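You operate a simulated robot arm through the tools that you are given. There is no shell and no other tool. Be economical: measure what you need, move in short steps, check, and stop when the job is done.

You are at the controls of a simulated two-armed robot. One attempt, no reset.

JOB
Take the greasy socket with the smallest size on its label from the right end of the crate table and leave it on the service bench top. Then stack the spare block marked "75" from the top of the hose bench on top of the spare block that says "59". Then take the corner from the packing table top and leave it on the packing table low shelf. The order counts.

Only the result counts: the job must be done as asked and must still hold three seconds after the hand-in. Knocking over, shifting, dropping, spilling or breaking anything else fails it.

ROBOT AND FRAMES
Two 7-joint arms with two-finger grippers on one trunk, on a base that drives. Base frame: it is fixed to the floor where the robot stands at the start and does not move with it; the origin is under the middle of the robot, x ahead of it, y to its left, z up. Readings come in m, rad, newtons and seconds.
The left shoulder is at the start at [0.045, 0.166, 1.104], the right one opposite. With the tool pointing down near the work surface each hand reaches from about 0.16 to 0.72 m from the robot's upright axis, wherever it stands, measured 20 degrees to its own side. Places, roughly: corner [12.75, 2.75, 0.75]; packing table low shelf [11.9, 3, 0.2]; service bench top [-1.5, -2.9, 0.8]; spare block [0.75, -7, 0.75]. Payload 2.45 kg a hand.
Tool frame (each hand has its own): the origin (TCP) lies between the finger pads and is the grasp point; the fingertips stand 0.026 m ahead of it; z points along the fingers, y is the line along which they close. The gripper opens to 0.096 m. The gripper's body begins 0.069 m behind the TCP.
Orientation is that of the tool frame in the base frame, as a unit quaternion [w, x, y, z]. With the fingers straight down and closing along the base's y, the tool's x points along the base's -x, its y along +y and its z along -z.

CONTROLS
- The arms move only by the tool servo_tool. It takes "left_commands", "right_commands" or both (then of equal length, played together; a hand with none holds still); each is a list of rows, each a list of 6 numbers: the shift along the tool's x, y, z in units of 300 mm (1.0 is 300 mm), then the turn, a rotation vector about the tool's x, y, z in units of 120 degrees (1.0 is 120 degrees). In form: [[dx, dy, dz, ax, ay, az], ...]. A call has 1 to 12 rows; each row is the pose to reach, as a shift and turn from the pose commanded when the call began, along the tool's axes at that moment. "left_fingers" and "right_fingers" are, for a hand that has rows, the gripper command, from -1 (shut) to 1 (fully open), values between in proportion, set as the call begins (left out, the last holds). A call with a number of a shift or a turn outside -1 to 1 is refused whole. Rows are played at 5 a second. More than 0.05 m and 0.15 rad between two rows, or a gripper value outside its range, and nothing of the call is played. A pose out of reach is approached as far as the arm can. The call stops where the force on the tool passes 40 N (or 10 N more than at its start, if that is more) or the arm is blocked; 0.2 s more then pass. Each finger halts on what it meets, pressing with about 45 N; the grip force reading is that of the motor and also rises with nothing between the fingers. The clock runs only during rows and for 0.2 s after the last one: add rows that repeat a pose to give the fingers time. It gives the time, the measured TCP pose, the force on the tool (base axes), the opening and the grip force at its end, in the units of the frame above (readings bear some noise), with the torque about the TCP (base axes, N m) and any sound that the robot's microphone picked up, and new pictures: "pictures" is both (left out), scene, wrist or none (wrist: the cameras of the hands that moved).
- Cameras (640 x 400 px; columns grow to the right, rows downward): "scene" is now at [0.0994, 0.0469, 1.5675]; the picture's right is [0.63, -0.78, 0.00], its down [-0.67, -0.54, -0.50] and it looks along [0.39, 0.31, -0.87] (base axes); focal length 253 px, centre (320, 200). "left" rides on the left gripper at [0.082, -0.003, -0.098] in its tool frame; the picture's right is [0.04, 1.00, 0.00], its down [-0.73, 0.03, -0.68] and it looks along [-0.68, 0.03, 0.73] (tool axes); focal length 256 px, centre (320, 200). "right" rides on the right gripper at [0.082, 0.003, -0.098] in its tool frame; the picture's right is [-0.04, 1.00, 0.00], its down [-0.73, -0.03, -0.68] and it looks along [-0.68, -0.03, 0.73] (tool axes); focal length 256 px, centre (320, 200).
- move_column(by): slides the trunk up (or, below 0, down) by that many m; the arms and the scene camera ride with it, the base frame stays. It gives what a move gives, with no picture.
- roll_base(legs): drives the robot by 1 to 6 legs, each [ahead, left, turn to the left] in m, m and rad, along the robot's own axes; the way and the turn of a leg run together, so that a leg with both is an arc; at most 1.5 m and 3.142 rad a leg. The arms and the cameras ride along, it lands a little off, and it stops where it bumps. It gives what a move gives, and a new picture of the scene camera.
- head_to(pan, tilt): turns the head with the scene camera to pan (to the left, within 2.094 rad either way) and tilt (down, from -0.506 to 1.204), counted from straight ahead of the robot. It gives what a move gives, and a new picture of the scene camera.
- point_at(camera, pixels): there is no depth. For up to 12 entries [column, row, z] of the newest picture of that camera ("zoom" is the newest enlarged one), the place [x, y] in the base frame at which the ray of that pixel passes the height z, good to about 0.002 m. It takes no simulated time.
- enlarge(camera, box): a new picture of the part [left, top, right, bottom] of that camera's present view, enlarged. It takes no simulated time.
- hand_in(): hands the job in; it is judged then, once.

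Go step by step. Measure first, check grasps and placings, and put right what went wrong. The budget is 110 turns and 260 pictures, counting those below and the enlarged ones. Unless the task says otherwise, let go and move clear before handing in, and close with one line.

The tools are called after ">>>" by a JSON object that holds its "method" and its "body". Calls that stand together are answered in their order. servo_tool: Moves the arms, as the interface text tells. Its arguments: {"type":"object","properties":{"left_commands":{"type":"array"},"left_fingers":{"type":"number"},"right_commands":{"type":"array"},"right_fingers":{"type":"number"},"pictures":{"type":"string","enum":["both","scene","wrist","none"]}},"required":[]} The other tools are called the same way: move_column (by) slides the trunk up or down; roll_base (legs) drives the base; head_to (pan, tilt) turns the head that bears the scene camera; point_at (camera, pixels) gives the place at which the rays of pixels pass given heights; enlarge (camera, box) takes an enlarged picture of a part of a camera's view; hand_in () hands the job in.

At the start:

```text
t: 0.0
left_tool_pos: [0.4085, 0.3316, 0.9206]
left_tcp_rot: [-0.001, -0.001, 1.0, 0.0]
left_force: [0.1, 0.3, 0.0]
left_moment: [-0.01, -0.04, 0.0]
left_finger_gap: 0.0962
left_finger_force: 0.0
right_tool_pos: [0.3138, -0.0079, 0.9419]
right_tcp_rot: [-0.001, 0.0, 1.0, -0.001]
right_force: [0.3, -0.7, -0.5]
right_moment: [0.02, 0.03, -0.01]
right_finger_gap: 0.0961
right_finger_force: 0.0
trunk travel left (down, up): [-0.275, 0.292]
robot x, y, heading: [-0.0004, -0.0007, 0.0]
head pan, tilt: [0.679, 1.042]
```

scene: 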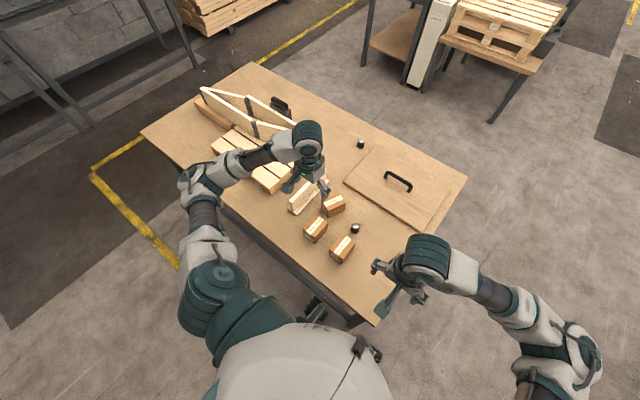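
right: 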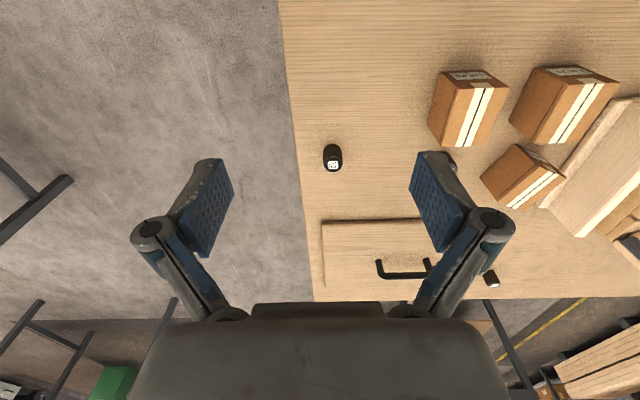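
left: 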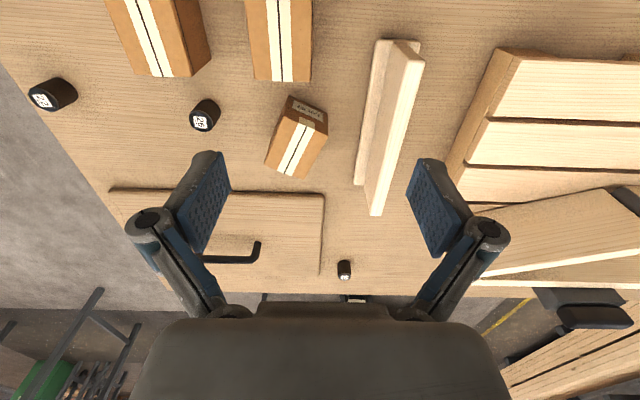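

The table ahead shows small black sockets (scene pixels 361,143 and 355,229; one more near the right hand). I enlarge the views to read their labels.

>>> {"method": "enlarge", "body": {"camera": "left", "box": [20, 60, 240, 200]}}

>>> {"method": "enlarge", "body": {"camera": "right", "box": [300, 130, 370, 180]}}

>>> {"method": "enlarge", "body": {"camera": "left", "box": [320, 250, 370, 290]}}

>>> {"method": "head_to", "body": {"pan": 0.0, "tilt": 0.5}}

```text
2.86 times, centred on (130, 130) of left
```

zoom: 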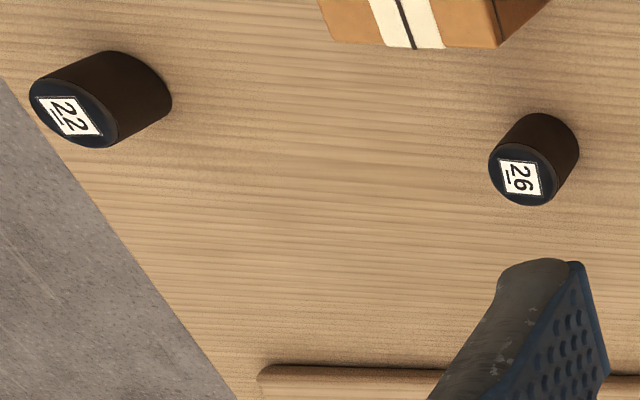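

```text
8.00 times, centred on (335, 155) of right
```

zoom: 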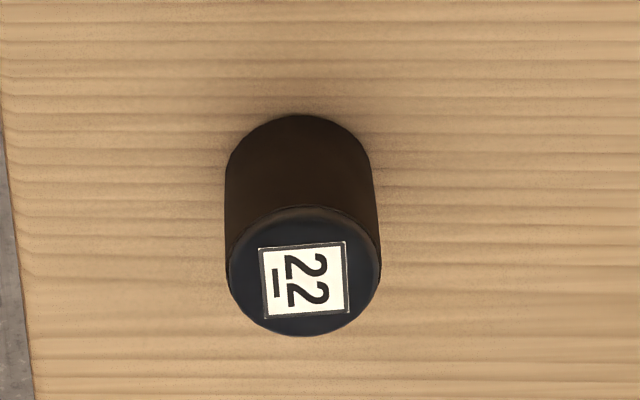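

```text
10.00 times, centred on (345, 270) of left
```

zoom: 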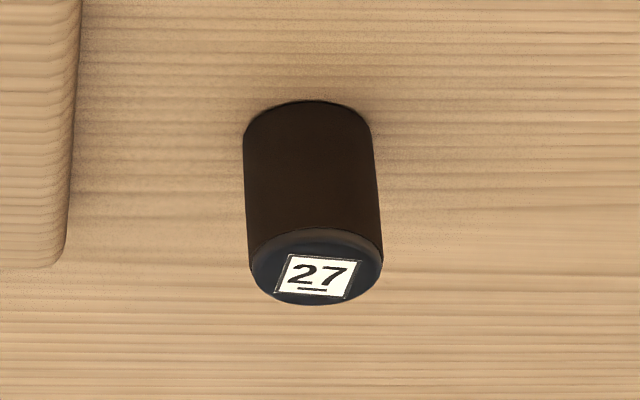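

```text
t: 1.1
left_tool_pos: [0.4059, 0.3295, 0.9235]
left_tcp_rot: [0.001, 0.0, 1.0, 0.0]
left_force: [0.8, -0.5, 0.3]
left_moment: [0.04, -0.01, -0.01]
left_finger_gap: 0.0961
left_finger_force: 0.1
right_tool_pos: [0.3108, -0.0123, 0.9433]
right_tcp_rot: [0.001, 0.0, 1.0, 0.001]
right_force: [-0.5, -0.5, 0.0]
right_moment: [-0.01, 0.02, 0.01]
right_finger_gap: 0.0959
right_finger_force: 0.1
trunk travel left (down, up): [-0.275, 0.292]
robot x, y, heading: [-0.0, 0.0022, -0.001]
head pan, tilt: [0.0, 0.499]
```

scene: 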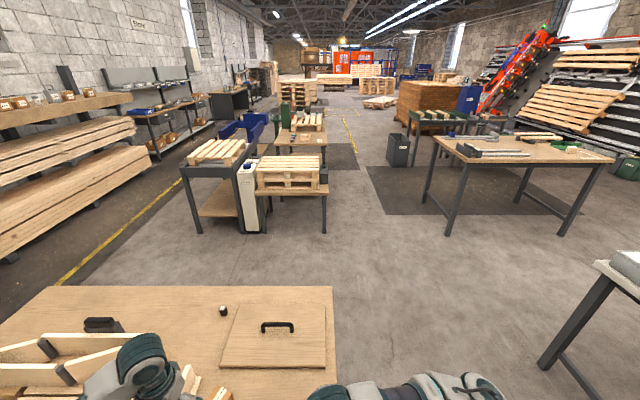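

The three sockets read 22, 26 and 27; the 22 at right-camera (333,157) is the target. I measure it and the table.

>>> {"method": "enlarge", "body": {"camera": "right", "box": [300, 130, 370, 180]}}

>>> {"method": "point_at", "body": {"camera": "right", "pixels": [[333, 165, 0.75], [333, 165, 0.78], [333, 150, 0.75], [333, 150, 0.73], [282, 0, 0.75], [312, 295, 0.75], [312, 295, 0.8]]}}

>>> {"method": "head_to", "body": {"pan": -0.15, "tilt": 1.1}}

```text
8.00 times, centred on (335, 155) of right
```

zoom: 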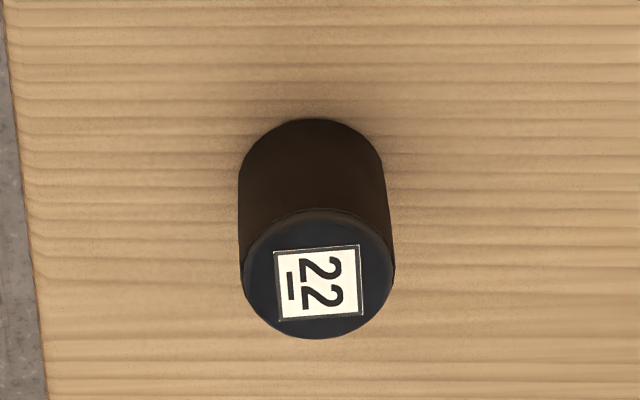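

```text
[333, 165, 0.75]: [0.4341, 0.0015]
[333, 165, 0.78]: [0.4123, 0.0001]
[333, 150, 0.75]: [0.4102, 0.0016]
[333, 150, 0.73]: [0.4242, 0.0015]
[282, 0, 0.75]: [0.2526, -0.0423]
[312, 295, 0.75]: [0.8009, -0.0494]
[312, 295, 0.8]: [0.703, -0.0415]
```

```text
t: 2.0
left_tool_pos: [0.4045, 0.33, 0.9231]
left_tcp_rot: [0.001, -0.001, 1.0, 0.001]
left_force: [1.3, -0.4, -0.3]
left_moment: [0.02, 0.02, 0.01]
left_finger_gap: 0.096
left_finger_force: 0.2
right_tool_pos: [0.3112, -0.0121, 0.9436]
right_tcp_rot: [0.001, 0.0, 1.0, 0.001]
right_force: [0.1, 0.2, -0.7]
right_moment: [-0.02, 0.0, 0.0]
right_finger_gap: 0.096
right_finger_force: 0.0
trunk travel left (down, up): [-0.275, 0.292]
robot x, y, heading: [0.0006, 0.0031, -0.002]
head pan, tilt: [-0.15, 1.1]
```

scene: 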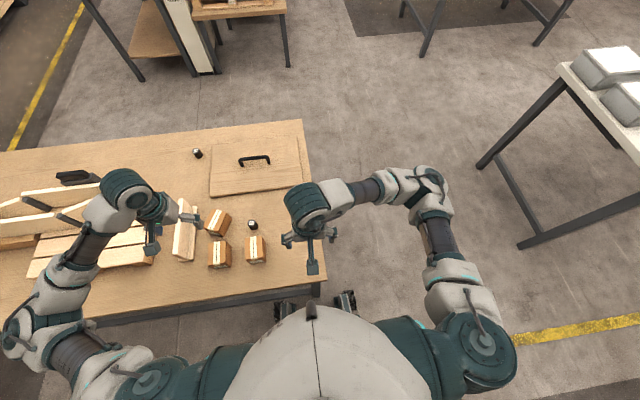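

I triangulate the table height using the far right corner (scene 302,120; right 313,300) and both cameras' view of the 26 socket.

>>> {"method": "point_at", "body": {"camera": "scene", "pixels": [[302, 120, 0.7], [302, 120, 0.75], [302, 120, 0.8], [252, 224, 0.75], [252, 224, 0.8], [253, 229, 0.75]]}}

>>> {"method": "point_at", "body": {"camera": "right", "pixels": [[313, 300, 0.7], [313, 300, 0.75], [313, 300, 0.8]]}}

>>> {"method": "point_at", "body": {"camera": "left", "pixels": [[201, 124, 0.75], [201, 124, 0.78], [207, 105, 0.75], [46, 99, 0.78], [60, 88, 0.73], [60, 88, 0.75]]}}

```text
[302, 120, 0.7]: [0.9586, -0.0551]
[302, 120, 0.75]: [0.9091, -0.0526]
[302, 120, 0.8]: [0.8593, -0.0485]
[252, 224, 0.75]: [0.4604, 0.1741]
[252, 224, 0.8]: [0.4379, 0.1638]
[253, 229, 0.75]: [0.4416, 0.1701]
```

```text
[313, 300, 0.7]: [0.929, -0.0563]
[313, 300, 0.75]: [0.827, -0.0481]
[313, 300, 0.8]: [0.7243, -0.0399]
```

```text
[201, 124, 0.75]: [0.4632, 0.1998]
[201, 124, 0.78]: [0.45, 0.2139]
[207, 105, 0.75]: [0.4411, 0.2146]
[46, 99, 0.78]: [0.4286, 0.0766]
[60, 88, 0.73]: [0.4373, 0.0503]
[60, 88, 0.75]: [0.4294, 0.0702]
```

The surface comes out near z 0.66 and the socket's middle at about (0.458, 0.001, 0.68). I move the right hand above it, still high, to check.

>>> {"method": "servo_tool", "body": {"right_commands": [[-0.1, 0.009, 0.08, 0, 0, 0], [-0.2, 0.018, 0.16, 0, 0, 0], [-0.3, 0.026, 0.24, 0, 0, 0], [-0.4, 0.035, 0.32, 0, 0, 0], [-0.49, 0.043, 0.4, 0, 0, 0], [-0.49, 0.043, 0.4, 0, 0, 0]], "right_fingers": 1, "pictures": "both"}}

```text
t: 3.5
left_tool_pos: [0.405, 0.3293, 0.9231]
left_tcp_rot: [0.001, 0.001, 1.0, 0.0]
left_force: [0.2, -0.1, -0.3]
left_moment: [0.04, -0.04, 0.03]
left_finger_gap: 0.0959
left_finger_force: 0.1
right_tool_pos: [0.4575, 0.0016, 0.8248]
right_tcp_rot: [0.002, 0.0, 1.0, 0.0]
right_force: [0.1, 0.0, -1.1]
right_moment: [0.0, -0.01, 0.02]
right_finger_gap: 0.096
right_finger_force: 0.1
trunk travel left (down, up): [-0.275, 0.292]
robot x, y, heading: [-0.0006, 0.0008, 0.005]
head pan, tilt: [-0.15, 1.1]
```

scene: 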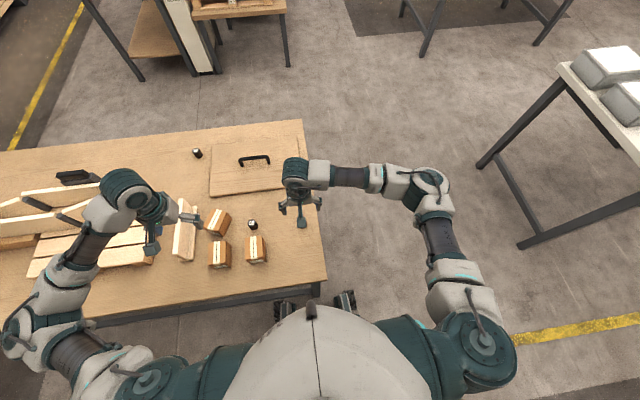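
right: 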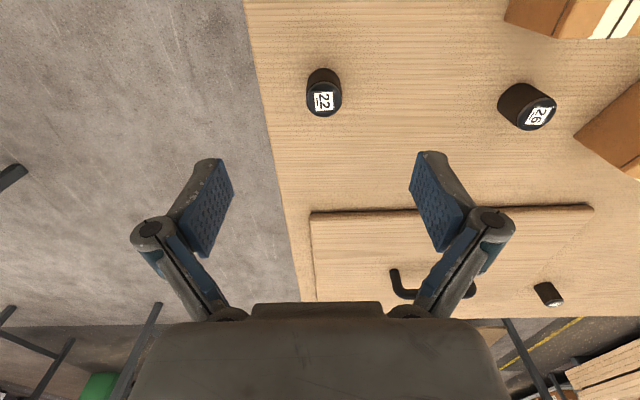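

I triangulate the socket between the two right-camera poses.

>>> {"method": "point_at", "body": {"camera": "right", "pixels": [[324, 101, 0.66], [324, 101, 0.68], [324, 101, 0.7], [322, 82, 0.66], [322, 82, 0.68], [313, 211, 0.68], [245, 0, 0.66]]}}

>>> {"method": "enlarge", "body": {"camera": "right", "box": [290, 60, 360, 125]}}

```text
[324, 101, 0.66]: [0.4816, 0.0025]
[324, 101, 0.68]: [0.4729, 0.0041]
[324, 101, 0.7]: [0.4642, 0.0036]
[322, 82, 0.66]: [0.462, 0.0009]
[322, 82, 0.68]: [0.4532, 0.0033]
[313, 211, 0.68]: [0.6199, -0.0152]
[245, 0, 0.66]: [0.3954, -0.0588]
```

```text
6.15 times, centred on (325, 92) of right
```

zoom: 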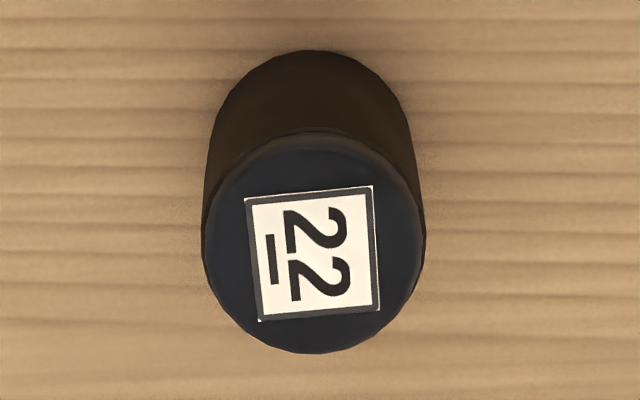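

The height is still uncertain by about 2 cm, so I lower 45 mm and look again.

>>> {"method": "servo_tool", "body": {"right_commands": [[0.01, 0.003, 0.08, 0, 0, 0], [0.01, 0.003, 0.15, 0, 0, 0], [0.01, 0.003, 0.15, 0, 0, 0]], "pictures": "wrist"}}

>>> {"method": "enlarge", "body": {"camera": "right", "box": [280, 0, 380, 62]}}

```text
t: 4.2
left_tool_pos: [0.4048, 0.3309, 0.924]
left_tcp_rot: [0.001, 0.0, 1.0, 0.0]
left_force: [-0.1, 0.0, 0.3]
left_moment: [0.01, -0.03, 0.03]
left_finger_gap: 0.0961
left_finger_force: 0.1
right_tool_pos: [0.4545, 0.0028, 0.7781]
right_tcp_rot: [0.002, 0.0, 1.0, 0.002]
right_force: [-0.6, 0.2, -0.5]
right_moment: [-0.02, 0.01, 0.02]
right_finger_gap: 0.096
right_finger_force: 0.1
trunk travel left (down, up): [-0.275, 0.292]
robot x, y, heading: [0.0015, 0.0008, -0.0]
head pan, tilt: [-0.15, 1.1]
```

right: 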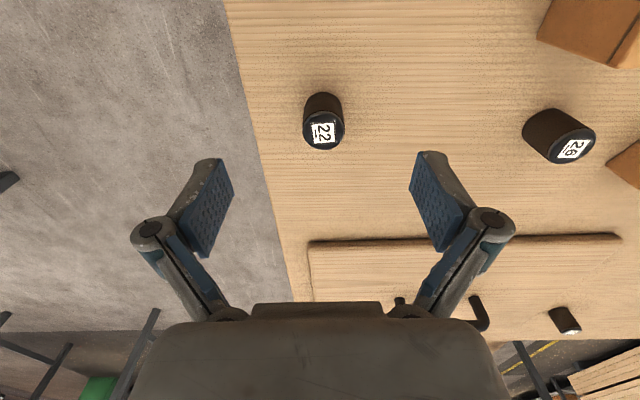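

```text
6.40 times, centred on (330, 31) of right
```

zoom: 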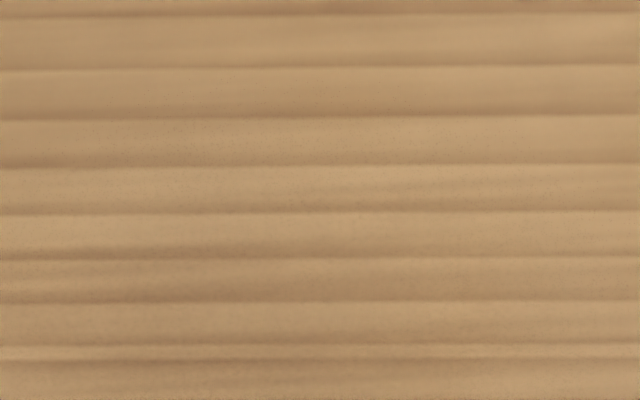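

>>> {"method": "enlarge", "body": {"camera": "right", "box": [280, 80, 380, 160]}}

>>> {"method": "point_at", "body": {"camera": "right", "pixels": [[323, 132, 0.66], [323, 132, 0.68], [323, 132, 0.7], [323, 132, 0.72], [322, 110, 0.66], [322, 110, 0.68], [311, 241, 0.68], [245, 0, 0.66]]}}

```text
5.00 times, centred on (330, 120) of right
```

zoom: 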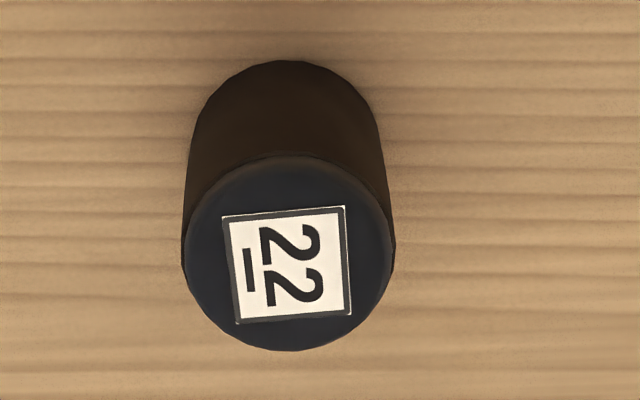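

```text
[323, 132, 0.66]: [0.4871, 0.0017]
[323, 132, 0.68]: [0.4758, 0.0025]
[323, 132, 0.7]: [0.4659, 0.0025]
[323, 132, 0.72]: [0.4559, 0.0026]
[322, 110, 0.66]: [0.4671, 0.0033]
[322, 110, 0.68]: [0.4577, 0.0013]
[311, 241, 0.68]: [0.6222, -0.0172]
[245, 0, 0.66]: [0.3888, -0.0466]
```

The socket's top is at about z 0.724, x 0.451, y 0.0025, and the table at about 0.69. I descend to TCP z 0.722 and check.

>>> {"method": "servo_tool", "body": {"right_commands": [[0.011, 0, 0.08, 0, 0, 0], [0.011, 0, 0.14, 0, 0, 0], [0.011, 0, 0.187, 0, 0, 0], [0.011, 0, 0.187, 0, 0, 0]], "pictures": "wrist"}}

```text
t: 5.2
left_tool_pos: [0.4058, 0.3297, 0.9229]
left_tcp_rot: [0.002, 0.0, 1.0, 0.001]
left_force: [0.4, 0.6, -0.6]
left_moment: [0.02, -0.01, 0.0]
left_finger_gap: 0.096
left_finger_force: 0.1
right_tool_pos: [0.4524, 0.0024, 0.7225]
right_tcp_rot: [0.001, 0.0, 1.0, 0.001]
right_force: [0.7, 0.2, 0.0]
right_moment: [-0.02, 0.0, 0.01]
right_finger_gap: 0.096
right_finger_force: 0.2
trunk travel left (down, up): [-0.275, 0.292]
robot x, y, heading: [-0.0029, 0.0007, -0.005]
head pan, tilt: [-0.15, 1.1]
```

right: 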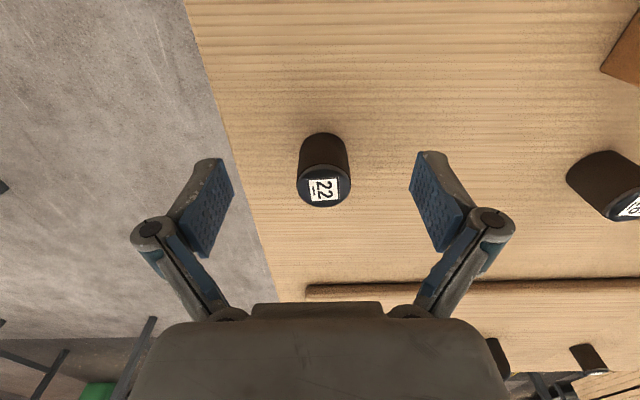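

The 22's top sits right at the TCP pixel (325,187), centred between the pads. Closing.

>>> {"method": "servo_tool", "body": {"right_commands": [[0, 0, 0.007, 0, 0, 0], [0, 0, 0.007, 0, 0, 0], [0, 0, 0.007, 0, 0, 0], [0, 0, 0.007, 0, 0, 0], [0, 0, 0.007, 0, 0, 0]], "right_fingers": -1, "pictures": "wrist"}}

```text
t: 6.5
left_tool_pos: [0.4049, 0.3297, 0.9231]
left_tcp_rot: [0.001, 0.0, 1.0, 0.002]
left_force: [-0.1, 0.1, -0.1]
left_moment: [0.0, -0.04, 0.01]
left_finger_gap: 0.0961
left_finger_force: 0.1
right_tool_pos: [0.4517, 0.0022, 0.7206]
right_tcp_rot: [0.002, 0.0, 1.0, 0.001]
right_force: [1.2, 2.4, 5.8]
right_moment: [0.07, -0.1, -0.01]
right_finger_gap: 0.0279
right_finger_force: 44.7
trunk travel left (down, up): [-0.275, 0.292]
robot x, y, heading: [-0.0028, 0.0013, 0.0]
head pan, tilt: [-0.15, 1.1]
```

right: 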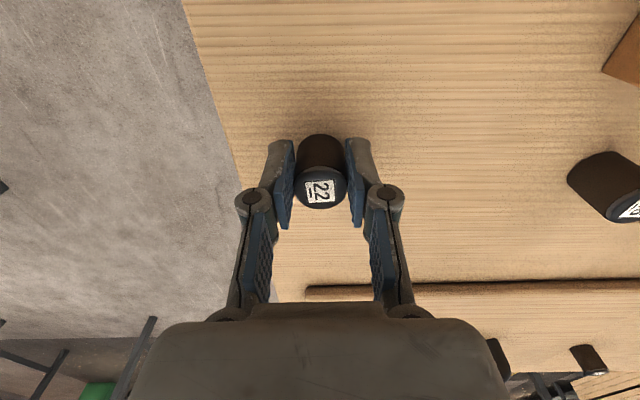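

Gripped at a 0.028 m gap. I lift slowly and check for slip.

>>> {"method": "servo_tool", "body": {"right_commands": [[0, 0, -0.04, 0, 0, 0], [0, 0, -0.1, 0, 0, 0], [0, 0, -0.2, 0, 0, 0], [0, 0, -0.33, 0, 0, 0], [0, 0, -0.45, 0, 0, 0], [0.1, 0, -0.55, 0, 0, 0], [0.2, 0, -0.6, 0, 0, 0], [0.3, 0, -0.6, 0, 0, 0]], "pictures": "both"}}

```text
t: 8.2
left_tool_pos: [0.4049, 0.33, 0.9234]
left_tcp_rot: [0.001, 0.0, 1.0, 0.0]
left_force: [0.1, 0.2, -0.3]
left_moment: [-0.01, -0.01, -0.05]
left_finger_gap: 0.096
left_finger_force: 0.0
right_tool_pos: [0.3599, 0.0014, 0.9006]
right_tcp_rot: [0.002, 0.0, 1.0, 0.0]
right_force: [0.4, -0.1, -0.2]
right_moment: [0.03, 0.02, 0.02]
right_finger_gap: 0.0278
right_finger_force: 45.2
trunk travel left (down, up): [-0.275, 0.292]
robot x, y, heading: [-0.0016, 0.0018, -0.002]
head pan, tilt: [-0.15, 1.1]
```

scene: 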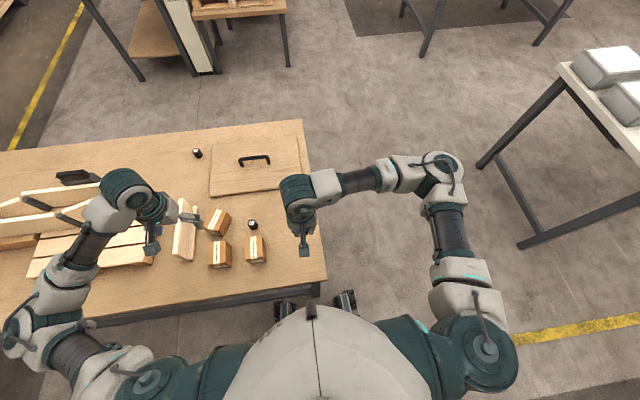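
right: 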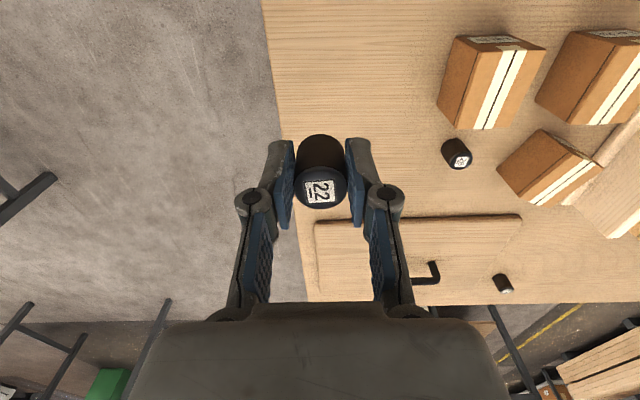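

Socket held firmly. I look behind and to the right before driving to the service bench at about (-1.5, -2.9).

>>> {"method": "head_to", "body": {"pan": -2.09, "tilt": 0.45}}

>>> {"method": "head_to", "body": {"pan": 2.09, "tilt": 0.6}}

>>> {"method": "head_to", "body": {"pan": -1.2, "tilt": 0.4}}

```text
t: 10.1
left_tool_pos: [0.4049, 0.3297, 0.9233]
left_tcp_rot: [0.0, -0.001, 1.0, 0.001]
left_force: [-0.3, 0.3, 0.1]
left_moment: [-0.01, -0.03, -0.01]
left_finger_gap: 0.0961
left_finger_force: 0.1
right_tool_pos: [0.3596, 0.0005, 0.8987]
right_tcp_rot: [0.001, 0.0, 1.0, 0.001]
right_force: [0.5, -0.1, -0.8]
right_moment: [0.0, 0.03, 0.02]
right_finger_gap: 0.0275
right_finger_force: 45.8
trunk travel left (down, up): [-0.275, 0.292]
robot x, y, heading: [-0.0013, 0.0023, 0.0]
head pan, tilt: [-2.089, 0.45]
```

scene: 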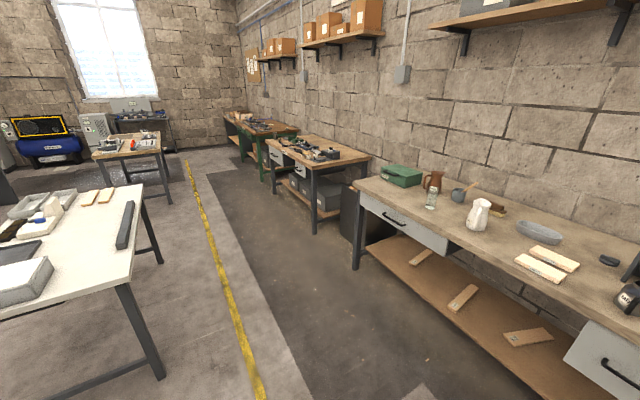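

```text
t: 13.5
left_tool_pos: [0.4063, 0.3287, 0.9237]
left_tcp_rot: [0.001, 0.0, 1.0, 0.0]
left_force: [0.5, 0.0, 0.6]
left_moment: [0.01, 0.03, 0.01]
left_finger_gap: 0.0962
left_finger_force: 0.0
right_tool_pos: [0.361, 0.0007, 0.9004]
right_tcp_rot: [0.001, 0.001, 1.0, 0.0]
right_force: [0.0, 0.6, -1.5]
right_moment: [0.01, -0.01, -0.01]
right_finger_gap: 0.0279
right_finger_force: 45.0
trunk travel left (down, up): [-0.275, 0.292]
robot x, y, heading: [0.0023, 0.0019, -0.002]
head pan, tilt: [2.089, 0.6]
```

scene: 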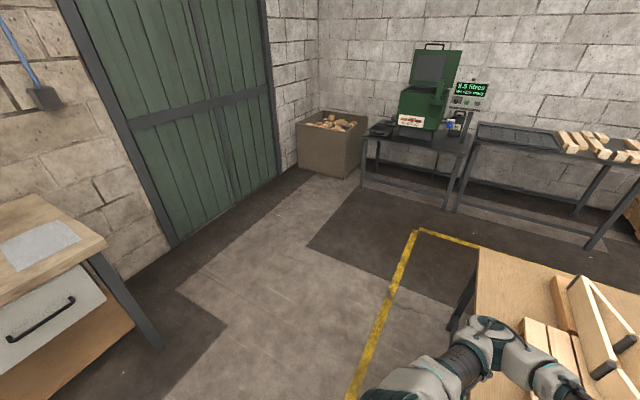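

```text
t: 16.3
left_tool_pos: [0.4057, 0.3303, 0.9234]
left_tcp_rot: [0.001, 0.0, 1.0, 0.002]
left_force: [0.0, -1.0, 0.4]
left_moment: [-0.02, -0.01, 0.02]
left_finger_gap: 0.0958
left_finger_force: 0.1
right_tool_pos: [0.3594, 0.0024, 0.9001]
right_tcp_rot: [0.001, 0.0, 1.0, 0.001]
right_force: [-0.4, 0.1, -0.1]
right_moment: [-0.03, 0.02, 0.01]
right_finger_gap: 0.0279
right_finger_force: 44.5
trunk travel left (down, up): [-0.275, 0.292]
robot x, y, heading: [0.0001, 0.0015, 0.002]
head pan, tilt: [-1.201, 0.4]
```

scene: 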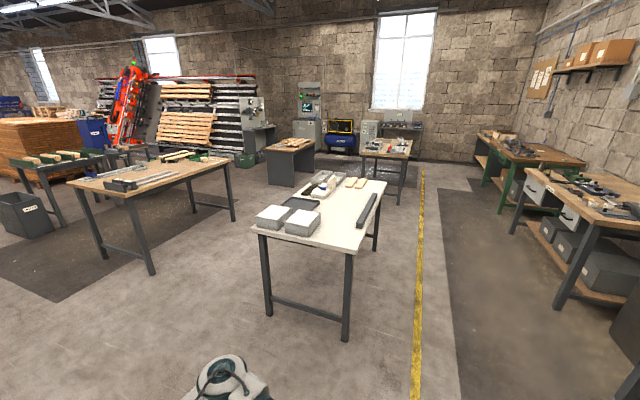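

I locate the neighbouring benches in the current picture.

>>> {"method": "point_at", "body": {"camera": "scene", "pixels": [[527, 174, 0.8], [600, 217, 0.8], [640, 220, 0.8], [487, 140, 0.8], [255, 228, 0.8], [350, 252, 0.8], [385, 182, 0.8], [414, 398, 0], [560, 300, 0], [150, 274, 0], [347, 342, 0]]}}

>>> {"method": "enlarge", "body": {"camera": "scene", "box": [440, 100, 640, 300]}}

```text
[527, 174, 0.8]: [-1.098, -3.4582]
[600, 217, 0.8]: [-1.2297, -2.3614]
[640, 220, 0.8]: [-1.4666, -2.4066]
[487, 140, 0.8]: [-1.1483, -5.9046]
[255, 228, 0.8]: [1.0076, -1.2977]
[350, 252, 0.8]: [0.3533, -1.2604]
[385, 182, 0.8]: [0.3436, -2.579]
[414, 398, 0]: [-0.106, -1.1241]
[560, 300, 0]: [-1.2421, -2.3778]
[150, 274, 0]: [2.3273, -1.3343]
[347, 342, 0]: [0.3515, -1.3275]
```

```text
2.00 times, centred on (540, 200) of scene
```

zoom: 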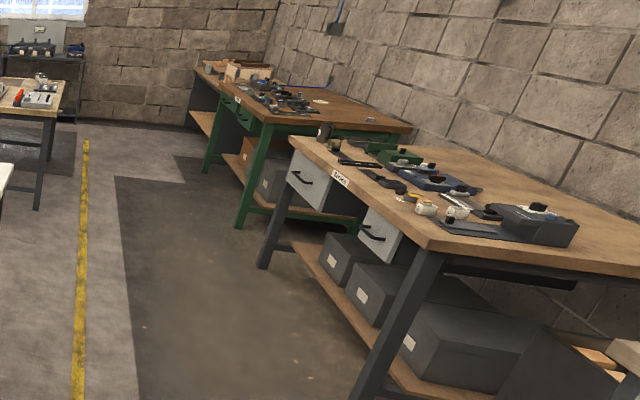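

The service bench front edge is at x≈-1.17 for y -2.36 to -3.46, and the aisle around x≈-0.45 is clear. I drive there and turn to face it.

>>> {"method": "roll_base", "body": {"legs": [[-0.45, 0, 0], [0, 0, -1.571], [1.45, 0, 0], [1.4, 0, 0], [0, 0, -1.571]]}}

>>> {"method": "head_to", "body": {"pan": 0, "tilt": 0.75}}

```text
t: 40.0
left_tool_pos: [-0.9135, -3.1448, 0.9236]
left_tcp_rot: [0.001, 1.0, -0.014, -0.001]
left_force: [-1.4, -0.6, -0.4]
left_moment: [0.0, 0.01, 0.01]
left_finger_gap: 0.0961
left_finger_force: 0.2
right_tool_pos: [-0.8593, -2.8177, 0.8993]
right_tcp_rot: [0.0, 1.0, -0.015, -0.002]
right_force: [0.1, -0.2, -1.2]
right_moment: [0.0, 0.0, 0.03]
right_finger_gap: 0.0277
right_finger_force: 44.8
trunk travel left (down, up): [-0.275, 0.292]
robot x, y, heading: [-0.498, -2.8311, 3.112]
head pan, tilt: [-1.201, 0.4]
```

scene: 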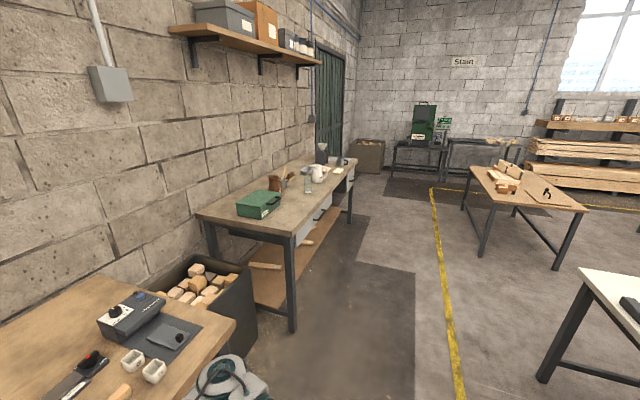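

```text
t: 41.4
left_tool_pos: [-0.912, -3.1448, 0.9229]
left_tcp_rot: [0.0, 1.0, -0.014, -0.002]
left_force: [0.6, -0.1, 0.7]
left_moment: [-0.04, -0.02, -0.01]
left_finger_gap: 0.0959
left_finger_force: 0.0
right_tool_pos: [-0.8573, -2.8168, 0.9019]
right_tcp_rot: [0.001, 1.0, -0.014, -0.002]
right_force: [0.3, 0.0, -1.8]
right_moment: [0.03, -0.04, 0.0]
right_finger_gap: 0.0279
right_finger_force: 45.1
trunk travel left (down, up): [-0.275, 0.292]
robot x, y, heading: [-0.4988, -2.8288, 3.115]
head pan, tilt: [0.0, 0.75]
```

scene: 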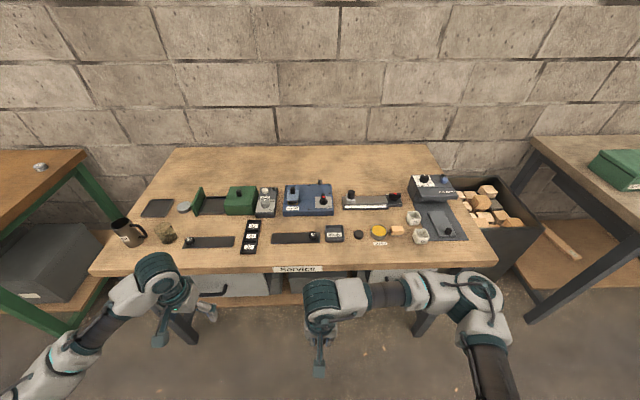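

The bench carries a "Service" label (298,268). I measure the free front strip, e.g. around (450,253).

>>> {"method": "point_at", "body": {"camera": "scene", "pixels": [[450, 253, 0.8], [421, 242, 0.8], [445, 240, 0.8], [489, 266, 0.8], [350, 252, 0.8], [335, 240, 0.8], [360, 236, 0.8], [380, 244, 0.8], [360, 265, 0.8], [298, 241, 0.8], [260, 252, 0.8], [284, 265, 0.8]]}}

>>> {"method": "enlarge", "body": {"camera": "scene", "box": [230, 180, 510, 290]}}

```text
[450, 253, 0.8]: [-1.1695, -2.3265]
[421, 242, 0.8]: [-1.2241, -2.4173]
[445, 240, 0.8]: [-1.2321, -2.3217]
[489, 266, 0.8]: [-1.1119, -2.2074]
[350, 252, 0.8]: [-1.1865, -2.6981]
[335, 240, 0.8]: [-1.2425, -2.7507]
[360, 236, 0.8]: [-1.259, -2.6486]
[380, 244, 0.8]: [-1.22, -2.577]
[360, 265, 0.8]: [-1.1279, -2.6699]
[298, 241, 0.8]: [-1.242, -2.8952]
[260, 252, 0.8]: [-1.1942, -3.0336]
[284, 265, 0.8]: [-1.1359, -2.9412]
```

```text
2.29 times, centred on (370, 235) of scene
```

zoom: 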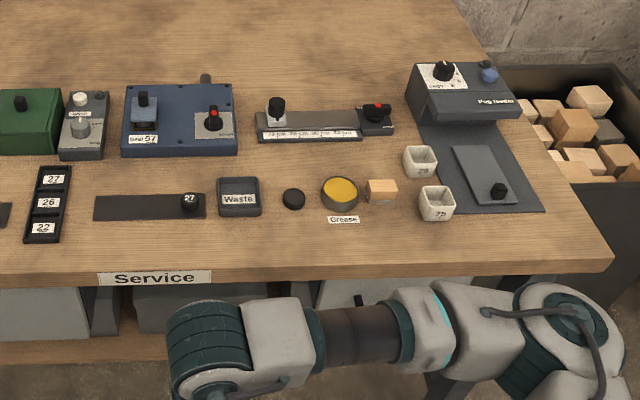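

The strip at scene (361,252), about (-1.185, -2.655), is free. I drive closer and look with the right wrist camera.

>>> {"method": "roll_base", "body": {"legs": [[0.12, -0.1, 0.026]]}}

>>> {"method": "point_at", "body": {"camera": "scene", "pixels": [[320, 300, 0.8]]}}

>>> {"method": "enlarge", "body": {"camera": "right", "box": [0, 0, 640, 400]}}

```text
t: 42.8
left_tool_pos: [-1.0201, -3.0639, 0.9214]
left_tcp_rot: [-0.003, 1.0, -0.001, -0.001]
left_force: [0.5, -0.5, 0.5]
left_moment: [0.05, 0.04, 0.03]
left_finger_gap: 0.096
left_finger_force: 0.1
right_tool_pos: [-0.9754, -2.7352, 0.901]
right_tcp_rot: [-0.003, 1.0, -0.001, -0.003]
right_force: [0.0, -0.4, -1.5]
right_moment: [-0.02, 0.04, 0.01]
right_finger_gap: 0.0277
right_finger_force: 44.6
trunk travel left (down, up): [-0.275, 0.292]
robot x, y, heading: [-0.6131, -2.7242, 3.136]
head pan, tilt: [0.0, 0.75]
```

scene: 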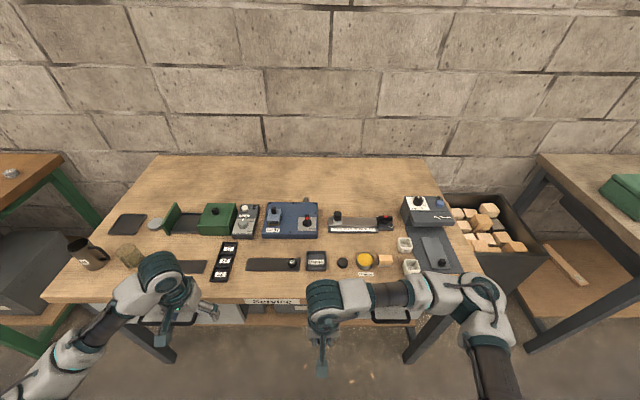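

```text
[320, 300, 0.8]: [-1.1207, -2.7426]
```

```text
1.00 times, centred on (320, 200) of right (not enlarged: the box is as wide or as high as the picture)
```

zoom: 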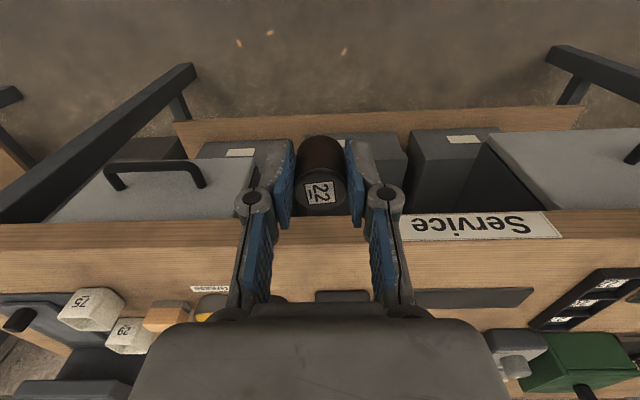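

I triangulate the bench edge height and recheck the target spot.

>>> {"method": "point_at", "body": {"camera": "right", "pixels": [[450, 241, 0.8], [450, 241, 0.75], [450, 241, 0.7], [405, 241, 0.75], [195, 288, 0.75], [240, 288, 0.75]]}}

>>> {"method": "point_at", "body": {"camera": "scene", "pixels": [[251, 299, 0.75], [320, 300, 0.75], [358, 275, 0.75], [373, 274, 0.75], [358, 275, 0.8], [373, 274, 0.8], [343, 280, 0.75], [343, 265, 0.75]]}}

>>> {"method": "enlarge", "body": {"camera": "scene", "box": [220, 230, 460, 320]}}

```text
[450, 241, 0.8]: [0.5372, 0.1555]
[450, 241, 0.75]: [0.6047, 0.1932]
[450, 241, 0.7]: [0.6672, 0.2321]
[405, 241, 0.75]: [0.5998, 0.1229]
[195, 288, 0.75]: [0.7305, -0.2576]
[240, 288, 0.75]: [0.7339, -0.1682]
```

```text
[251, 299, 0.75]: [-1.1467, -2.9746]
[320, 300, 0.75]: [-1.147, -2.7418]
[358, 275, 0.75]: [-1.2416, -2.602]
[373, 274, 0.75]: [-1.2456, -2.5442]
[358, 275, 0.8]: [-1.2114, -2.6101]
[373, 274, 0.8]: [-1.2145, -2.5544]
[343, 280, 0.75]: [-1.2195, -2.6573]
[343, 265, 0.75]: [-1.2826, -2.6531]
```

```text
2.67 times, centred on (340, 275) of scene
```

zoom: 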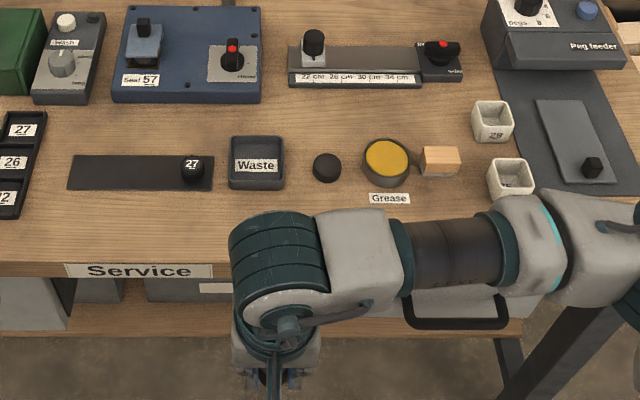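

I bring the hand over the strip at the current height for a fresh wrist view.

>>> {"method": "servo_tool", "body": {"right_commands": [[-0.12, -0.036, 0, 0, 0, 0], [-0.24, -0.072, 0, 0, 0, 0], [-0.36, -0.108, 0, 0, 0, 0], [-0.48, -0.145, 0, 0, 0, 0], [-0.6, -0.18, 0, 0, 0, 0], [-0.717, -0.217, 0, 0, 0, 0], [-0.717, -0.217, 0, 0, 0, 0]], "pictures": "both"}}

```text
t: 44.4
left_tool_pos: [-1.0169, -3.0629, 0.9245]
left_tcp_rot: [0.001, 1.0, 0.001, -0.002]
left_force: [0.7, -1.8, 0.1]
left_moment: [0.1, 0.01, 0.02]
left_finger_gap: 0.0962
left_finger_force: 0.1
right_tool_pos: [-1.1862, -2.6685, 0.9062]
right_tcp_rot: [-0.002, 1.0, 0.0, -0.005]
right_force: [-0.1, -1.2, -1.1]
right_moment: [0.11, 0.04, 0.0]
right_finger_gap: 0.0278
right_finger_force: 44.7
trunk travel left (down, up): [-0.275, 0.292]
robot x, y, heading: [-0.6142, -2.7318, 3.136]
head pan, tilt: [0.0, 0.75]
```

scene: 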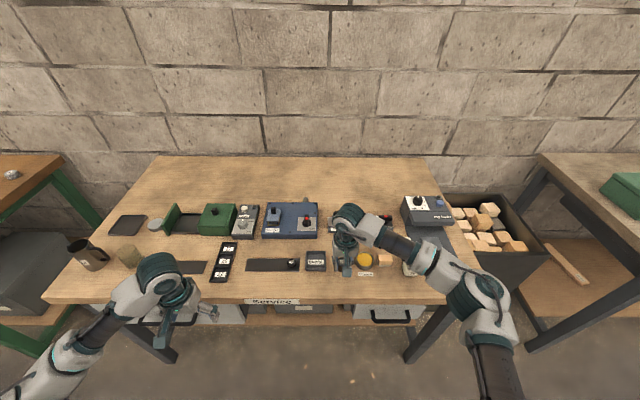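
right: 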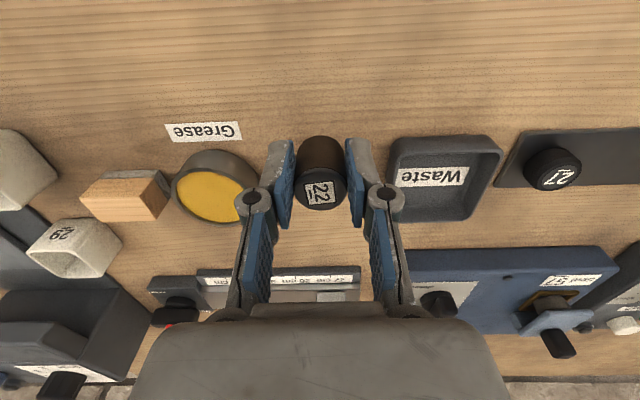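

I triangulate the Grease and Waste labels between the cameras.

>>> {"method": "point_at", "body": {"camera": "right", "pixels": [[204, 132, 0.8], [204, 132, 0.75], [432, 176, 0.8], [432, 176, 0.75], [300, 80, 0.75], [320, 100, 0.75], [320, 120, 0.75], [580, 172, 0.8], [580, 172, 0.75]]}}

>>> {"method": "point_at", "body": {"camera": "scene", "pixels": [[366, 274, 0.8], [366, 274, 0.75], [315, 263, 0.8], [315, 263, 0.75], [292, 265, 0.8], [292, 265, 0.75], [300, 300, 0.75]]}}

>>> {"method": "enlarge", "body": {"camera": "scene", "box": [260, 220, 420, 320]}}

```text
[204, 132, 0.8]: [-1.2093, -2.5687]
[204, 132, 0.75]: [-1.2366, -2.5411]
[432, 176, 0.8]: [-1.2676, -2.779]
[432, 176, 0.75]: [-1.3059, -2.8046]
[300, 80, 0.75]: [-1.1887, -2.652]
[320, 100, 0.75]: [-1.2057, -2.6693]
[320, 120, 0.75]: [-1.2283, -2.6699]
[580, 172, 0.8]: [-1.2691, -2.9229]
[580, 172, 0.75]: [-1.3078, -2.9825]
```

```text
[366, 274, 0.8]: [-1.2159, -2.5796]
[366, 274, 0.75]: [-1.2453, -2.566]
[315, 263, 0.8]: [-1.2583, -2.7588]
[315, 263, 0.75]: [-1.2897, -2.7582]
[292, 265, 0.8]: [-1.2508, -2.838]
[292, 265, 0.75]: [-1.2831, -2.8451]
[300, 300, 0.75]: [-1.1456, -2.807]
```

```text
4.00 times, centred on (340, 270) of scene
```

zoom: 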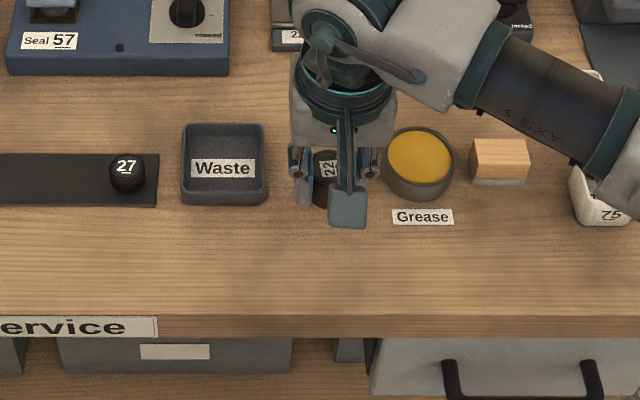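

The bench top comes out near 0.83. I shift 33 mm toward the front edge, lower to z≈0.872 and check.

>>> {"method": "servo_tool", "body": {"right_commands": [[0.06, 0, 0, 0, 0, 0], [0.11, 0, 0, 0, 0, 0], [0.11, 0, 0.06, 0, 0, 0], [0.11, 0, 0.113, 0, 0, 0], [0.11, 0, 0.113, 0, 0, 0]], "pictures": "both"}}

>>> {"method": "enlarge", "body": {"camera": "scene", "box": [280, 230, 420, 320]}}

```text
t: 45.6
left_tool_pos: [-1.0163, -3.0455, 0.9289]
left_tcp_rot: [0.006, 1.0, -0.001, -0.005]
left_force: [-0.5, 0.0, -0.2]
left_moment: [0.0, -0.04, 0.01]
left_finger_gap: 0.0961
left_finger_force: 0.1
right_tool_pos: [-1.1528, -2.6539, 0.8727]
right_tcp_rot: [0.008, 1.0, 0.0, -0.006]
right_force: [0.3, -9.9, 30.9]
right_moment: [-0.37, 0.33, 0.16]
right_finger_gap: 0.0284
right_finger_force: 44.7
trunk travel left (down, up): [-0.275, 0.292]
robot x, y, heading: [-0.6141, -2.7285, 3.139]
head pan, tilt: [0.0, 0.75]
```

scene: 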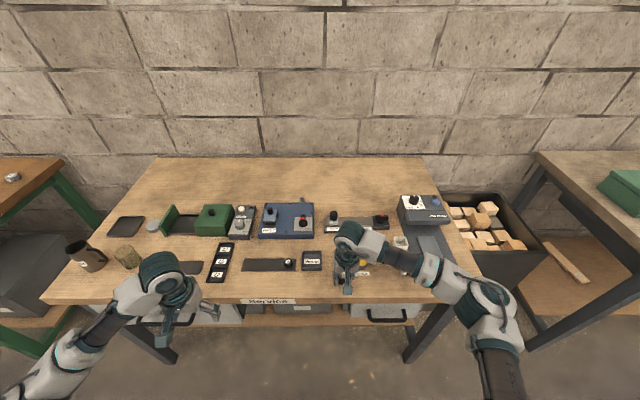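
right: 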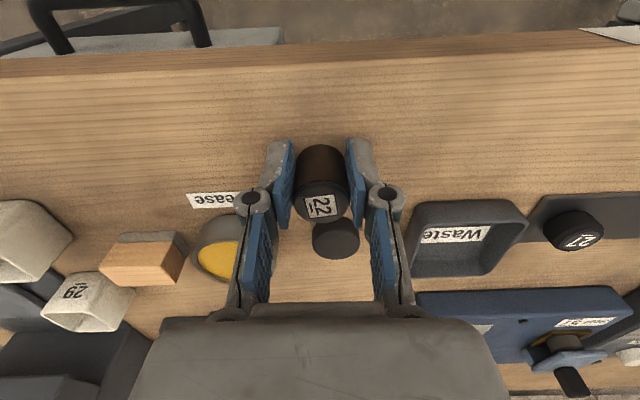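

```text
4.44 times, centred on (350, 275) of scene
```

zoom: 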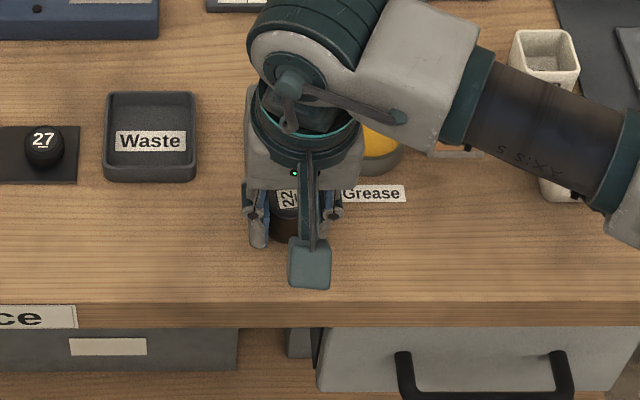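

Contact came already (31 N up): the socket stands on the bench and slid slightly in the pads. I ease up a few millimetres and examine it.

>>> {"method": "servo_tool", "body": {"right_commands": [[0, 0, -0.01, 0, 0, 0], [0, 0, -0.02, 0, 0, 0], [0, 0, -0.02, 0, 0, 0]], "pictures": "wrist"}}

>>> {"method": "enlarge", "body": {"camera": "right", "box": [240, 110, 420, 260]}}

```text
t: 46.4
left_tool_pos: [-1.0187, -3.0491, 0.9267]
left_tcp_rot: [0.005, 1.0, -0.001, -0.002]
left_force: [0.0, -0.7, -0.7]
left_moment: [0.02, 0.01, -0.02]
left_finger_gap: 0.0961
left_finger_force: 0.0
right_tool_pos: [-1.1565, -2.6552, 0.8732]
right_tcp_rot: [0.003, 1.0, -0.001, -0.002]
right_force: [-0.8, 0.2, -0.6]
right_moment: [0.0, -0.04, 0.0]
right_finger_gap: 0.0277
right_finger_force: 44.7
trunk travel left (down, up): [-0.275, 0.292]
robot x, y, heading: [-0.6166, -2.7257, 3.141]
head pan, tilt: [0.0, 0.75]
```

right: 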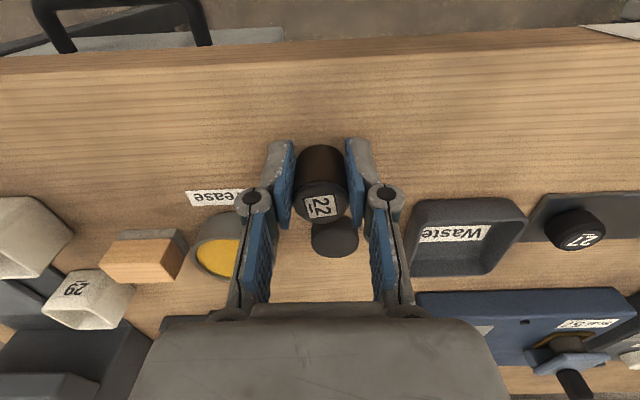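

```text
2.67 times, centred on (330, 185) of right
```

zoom: 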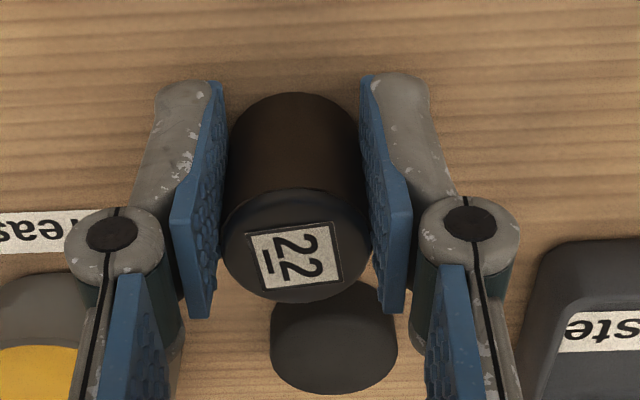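

Force is now zero and the socket is leaning about 10° in the grip. I check where the black knob is relative to the socket.

>>> {"method": "point_at", "body": {"camera": "right", "pixels": [[335, 257, 0.845], [335, 225, 0.86], [335, 240, 0.86], [320, 150, 0.845], [320, 145, 0.83], [300, 52, 0.845], [300, 52, 0.83]]}}

>>> {"method": "servo_tool", "body": {"right_commands": [[0, 0, 0.005, 0, 0, 0], [0, 0, 0.01, 0, 0, 0], [0, 0, 0.01, 0, 0, 0]], "pictures": "none"}}

```text
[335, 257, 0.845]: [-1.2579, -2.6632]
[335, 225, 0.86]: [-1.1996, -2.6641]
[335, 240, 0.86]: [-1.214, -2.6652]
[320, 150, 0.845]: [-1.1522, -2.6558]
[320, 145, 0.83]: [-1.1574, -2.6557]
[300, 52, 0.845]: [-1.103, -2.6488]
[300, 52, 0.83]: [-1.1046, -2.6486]
```

```text
t: 47.2
left_tool_pos: [-1.0185, -3.0491, 0.9281]
left_tcp_rot: [0.006, 1.0, -0.001, -0.003]
left_force: [0.2, 0.0, 0.1]
left_moment: [0.0, -0.01, 0.0]
left_finger_gap: 0.0959
left_finger_force: 0.0
right_tool_pos: [-1.1548, -2.6553, 0.8717]
right_tcp_rot: [0.005, 1.0, -0.001, -0.004]
right_force: [-0.6, -0.1, -1.9]
right_moment: [-0.01, -0.01, 0.02]
right_finger_gap: 0.0277
right_finger_force: 45.3
trunk travel left (down, up): [-0.275, 0.292]
robot x, y, heading: [-0.6158, -2.7287, 3.139]
head pan, tilt: [0.0, 0.75]
```

The knob is 4 cm clear. I keep lowering gently to light contact.

>>> {"method": "servo_tool", "body": {"right_commands": [[0, 0, 0.005, 0, 0, 0], [0, 0, 0.008, 0, 0, 0], [0, 0, 0.008, 0, 0, 0]], "pictures": "none"}}

```text
t: 48.0
left_tool_pos: [-1.0173, -3.0496, 0.9277]
left_tcp_rot: [0.006, 1.0, -0.001, -0.003]
left_force: [0.6, 0.1, -0.1]
left_moment: [0.02, 0.02, 0.01]
left_finger_gap: 0.0962
left_finger_force: 0.0
right_tool_pos: [-1.1542, -2.6562, 0.8717]
right_tcp_rot: [0.004, 1.0, -0.002, -0.005]
right_force: [-2.2, 1.1, 12.0]
right_moment: [0.01, 0.25, -0.01]
right_finger_gap: 0.0279
right_finger_force: 45.0
trunk travel left (down, up): [-0.275, 0.292]
robot x, y, heading: [-0.6133, -2.7291, 3.135]
head pan, tilt: [0.0, 0.75]
```

Light contact at 12 N; I open the fingers partway.

>>> {"method": "servo_tool", "body": {"right_commands": [[0, 0, -0.003, 0, 0, 0], [0, 0, -0.003, 0, 0, 0], [0, 0, -0.003, 0, 0, 0], [0, 0, -0.003, 0, 0, 0]], "right_fingers": 0.3, "pictures": "wrist"}}

```text
t: 49.0
left_tool_pos: [-1.0177, -3.0497, 0.9276]
left_tcp_rot: [0.005, 1.0, -0.001, -0.002]
left_force: [-0.4, 0.0, -0.8]
left_moment: [0.03, 0.01, -0.03]
left_finger_gap: 0.096
left_finger_force: 0.1
right_tool_pos: [-1.1551, -2.6563, 0.8703]
right_tcp_rot: [0.005, 1.0, -0.002, -0.004]
right_force: [-0.4, -0.2, 0.4]
right_moment: [0.0, 0.0, 0.03]
right_finger_gap: 0.0622
right_finger_force: 0.0
trunk travel left (down, up): [-0.275, 0.292]
robot x, y, heading: [-0.6127, -2.7265, 3.136]
head pan, tilt: [0.0, 0.75]
```

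right: 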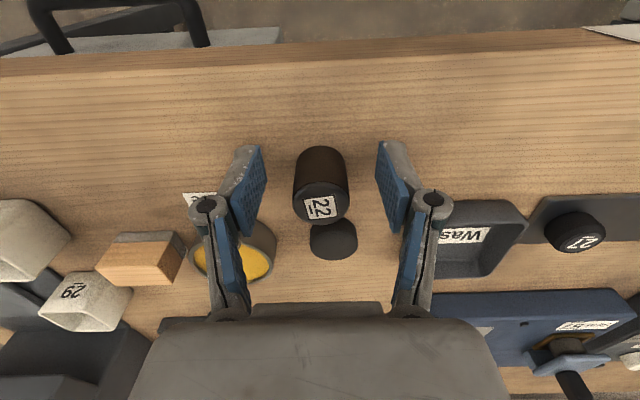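

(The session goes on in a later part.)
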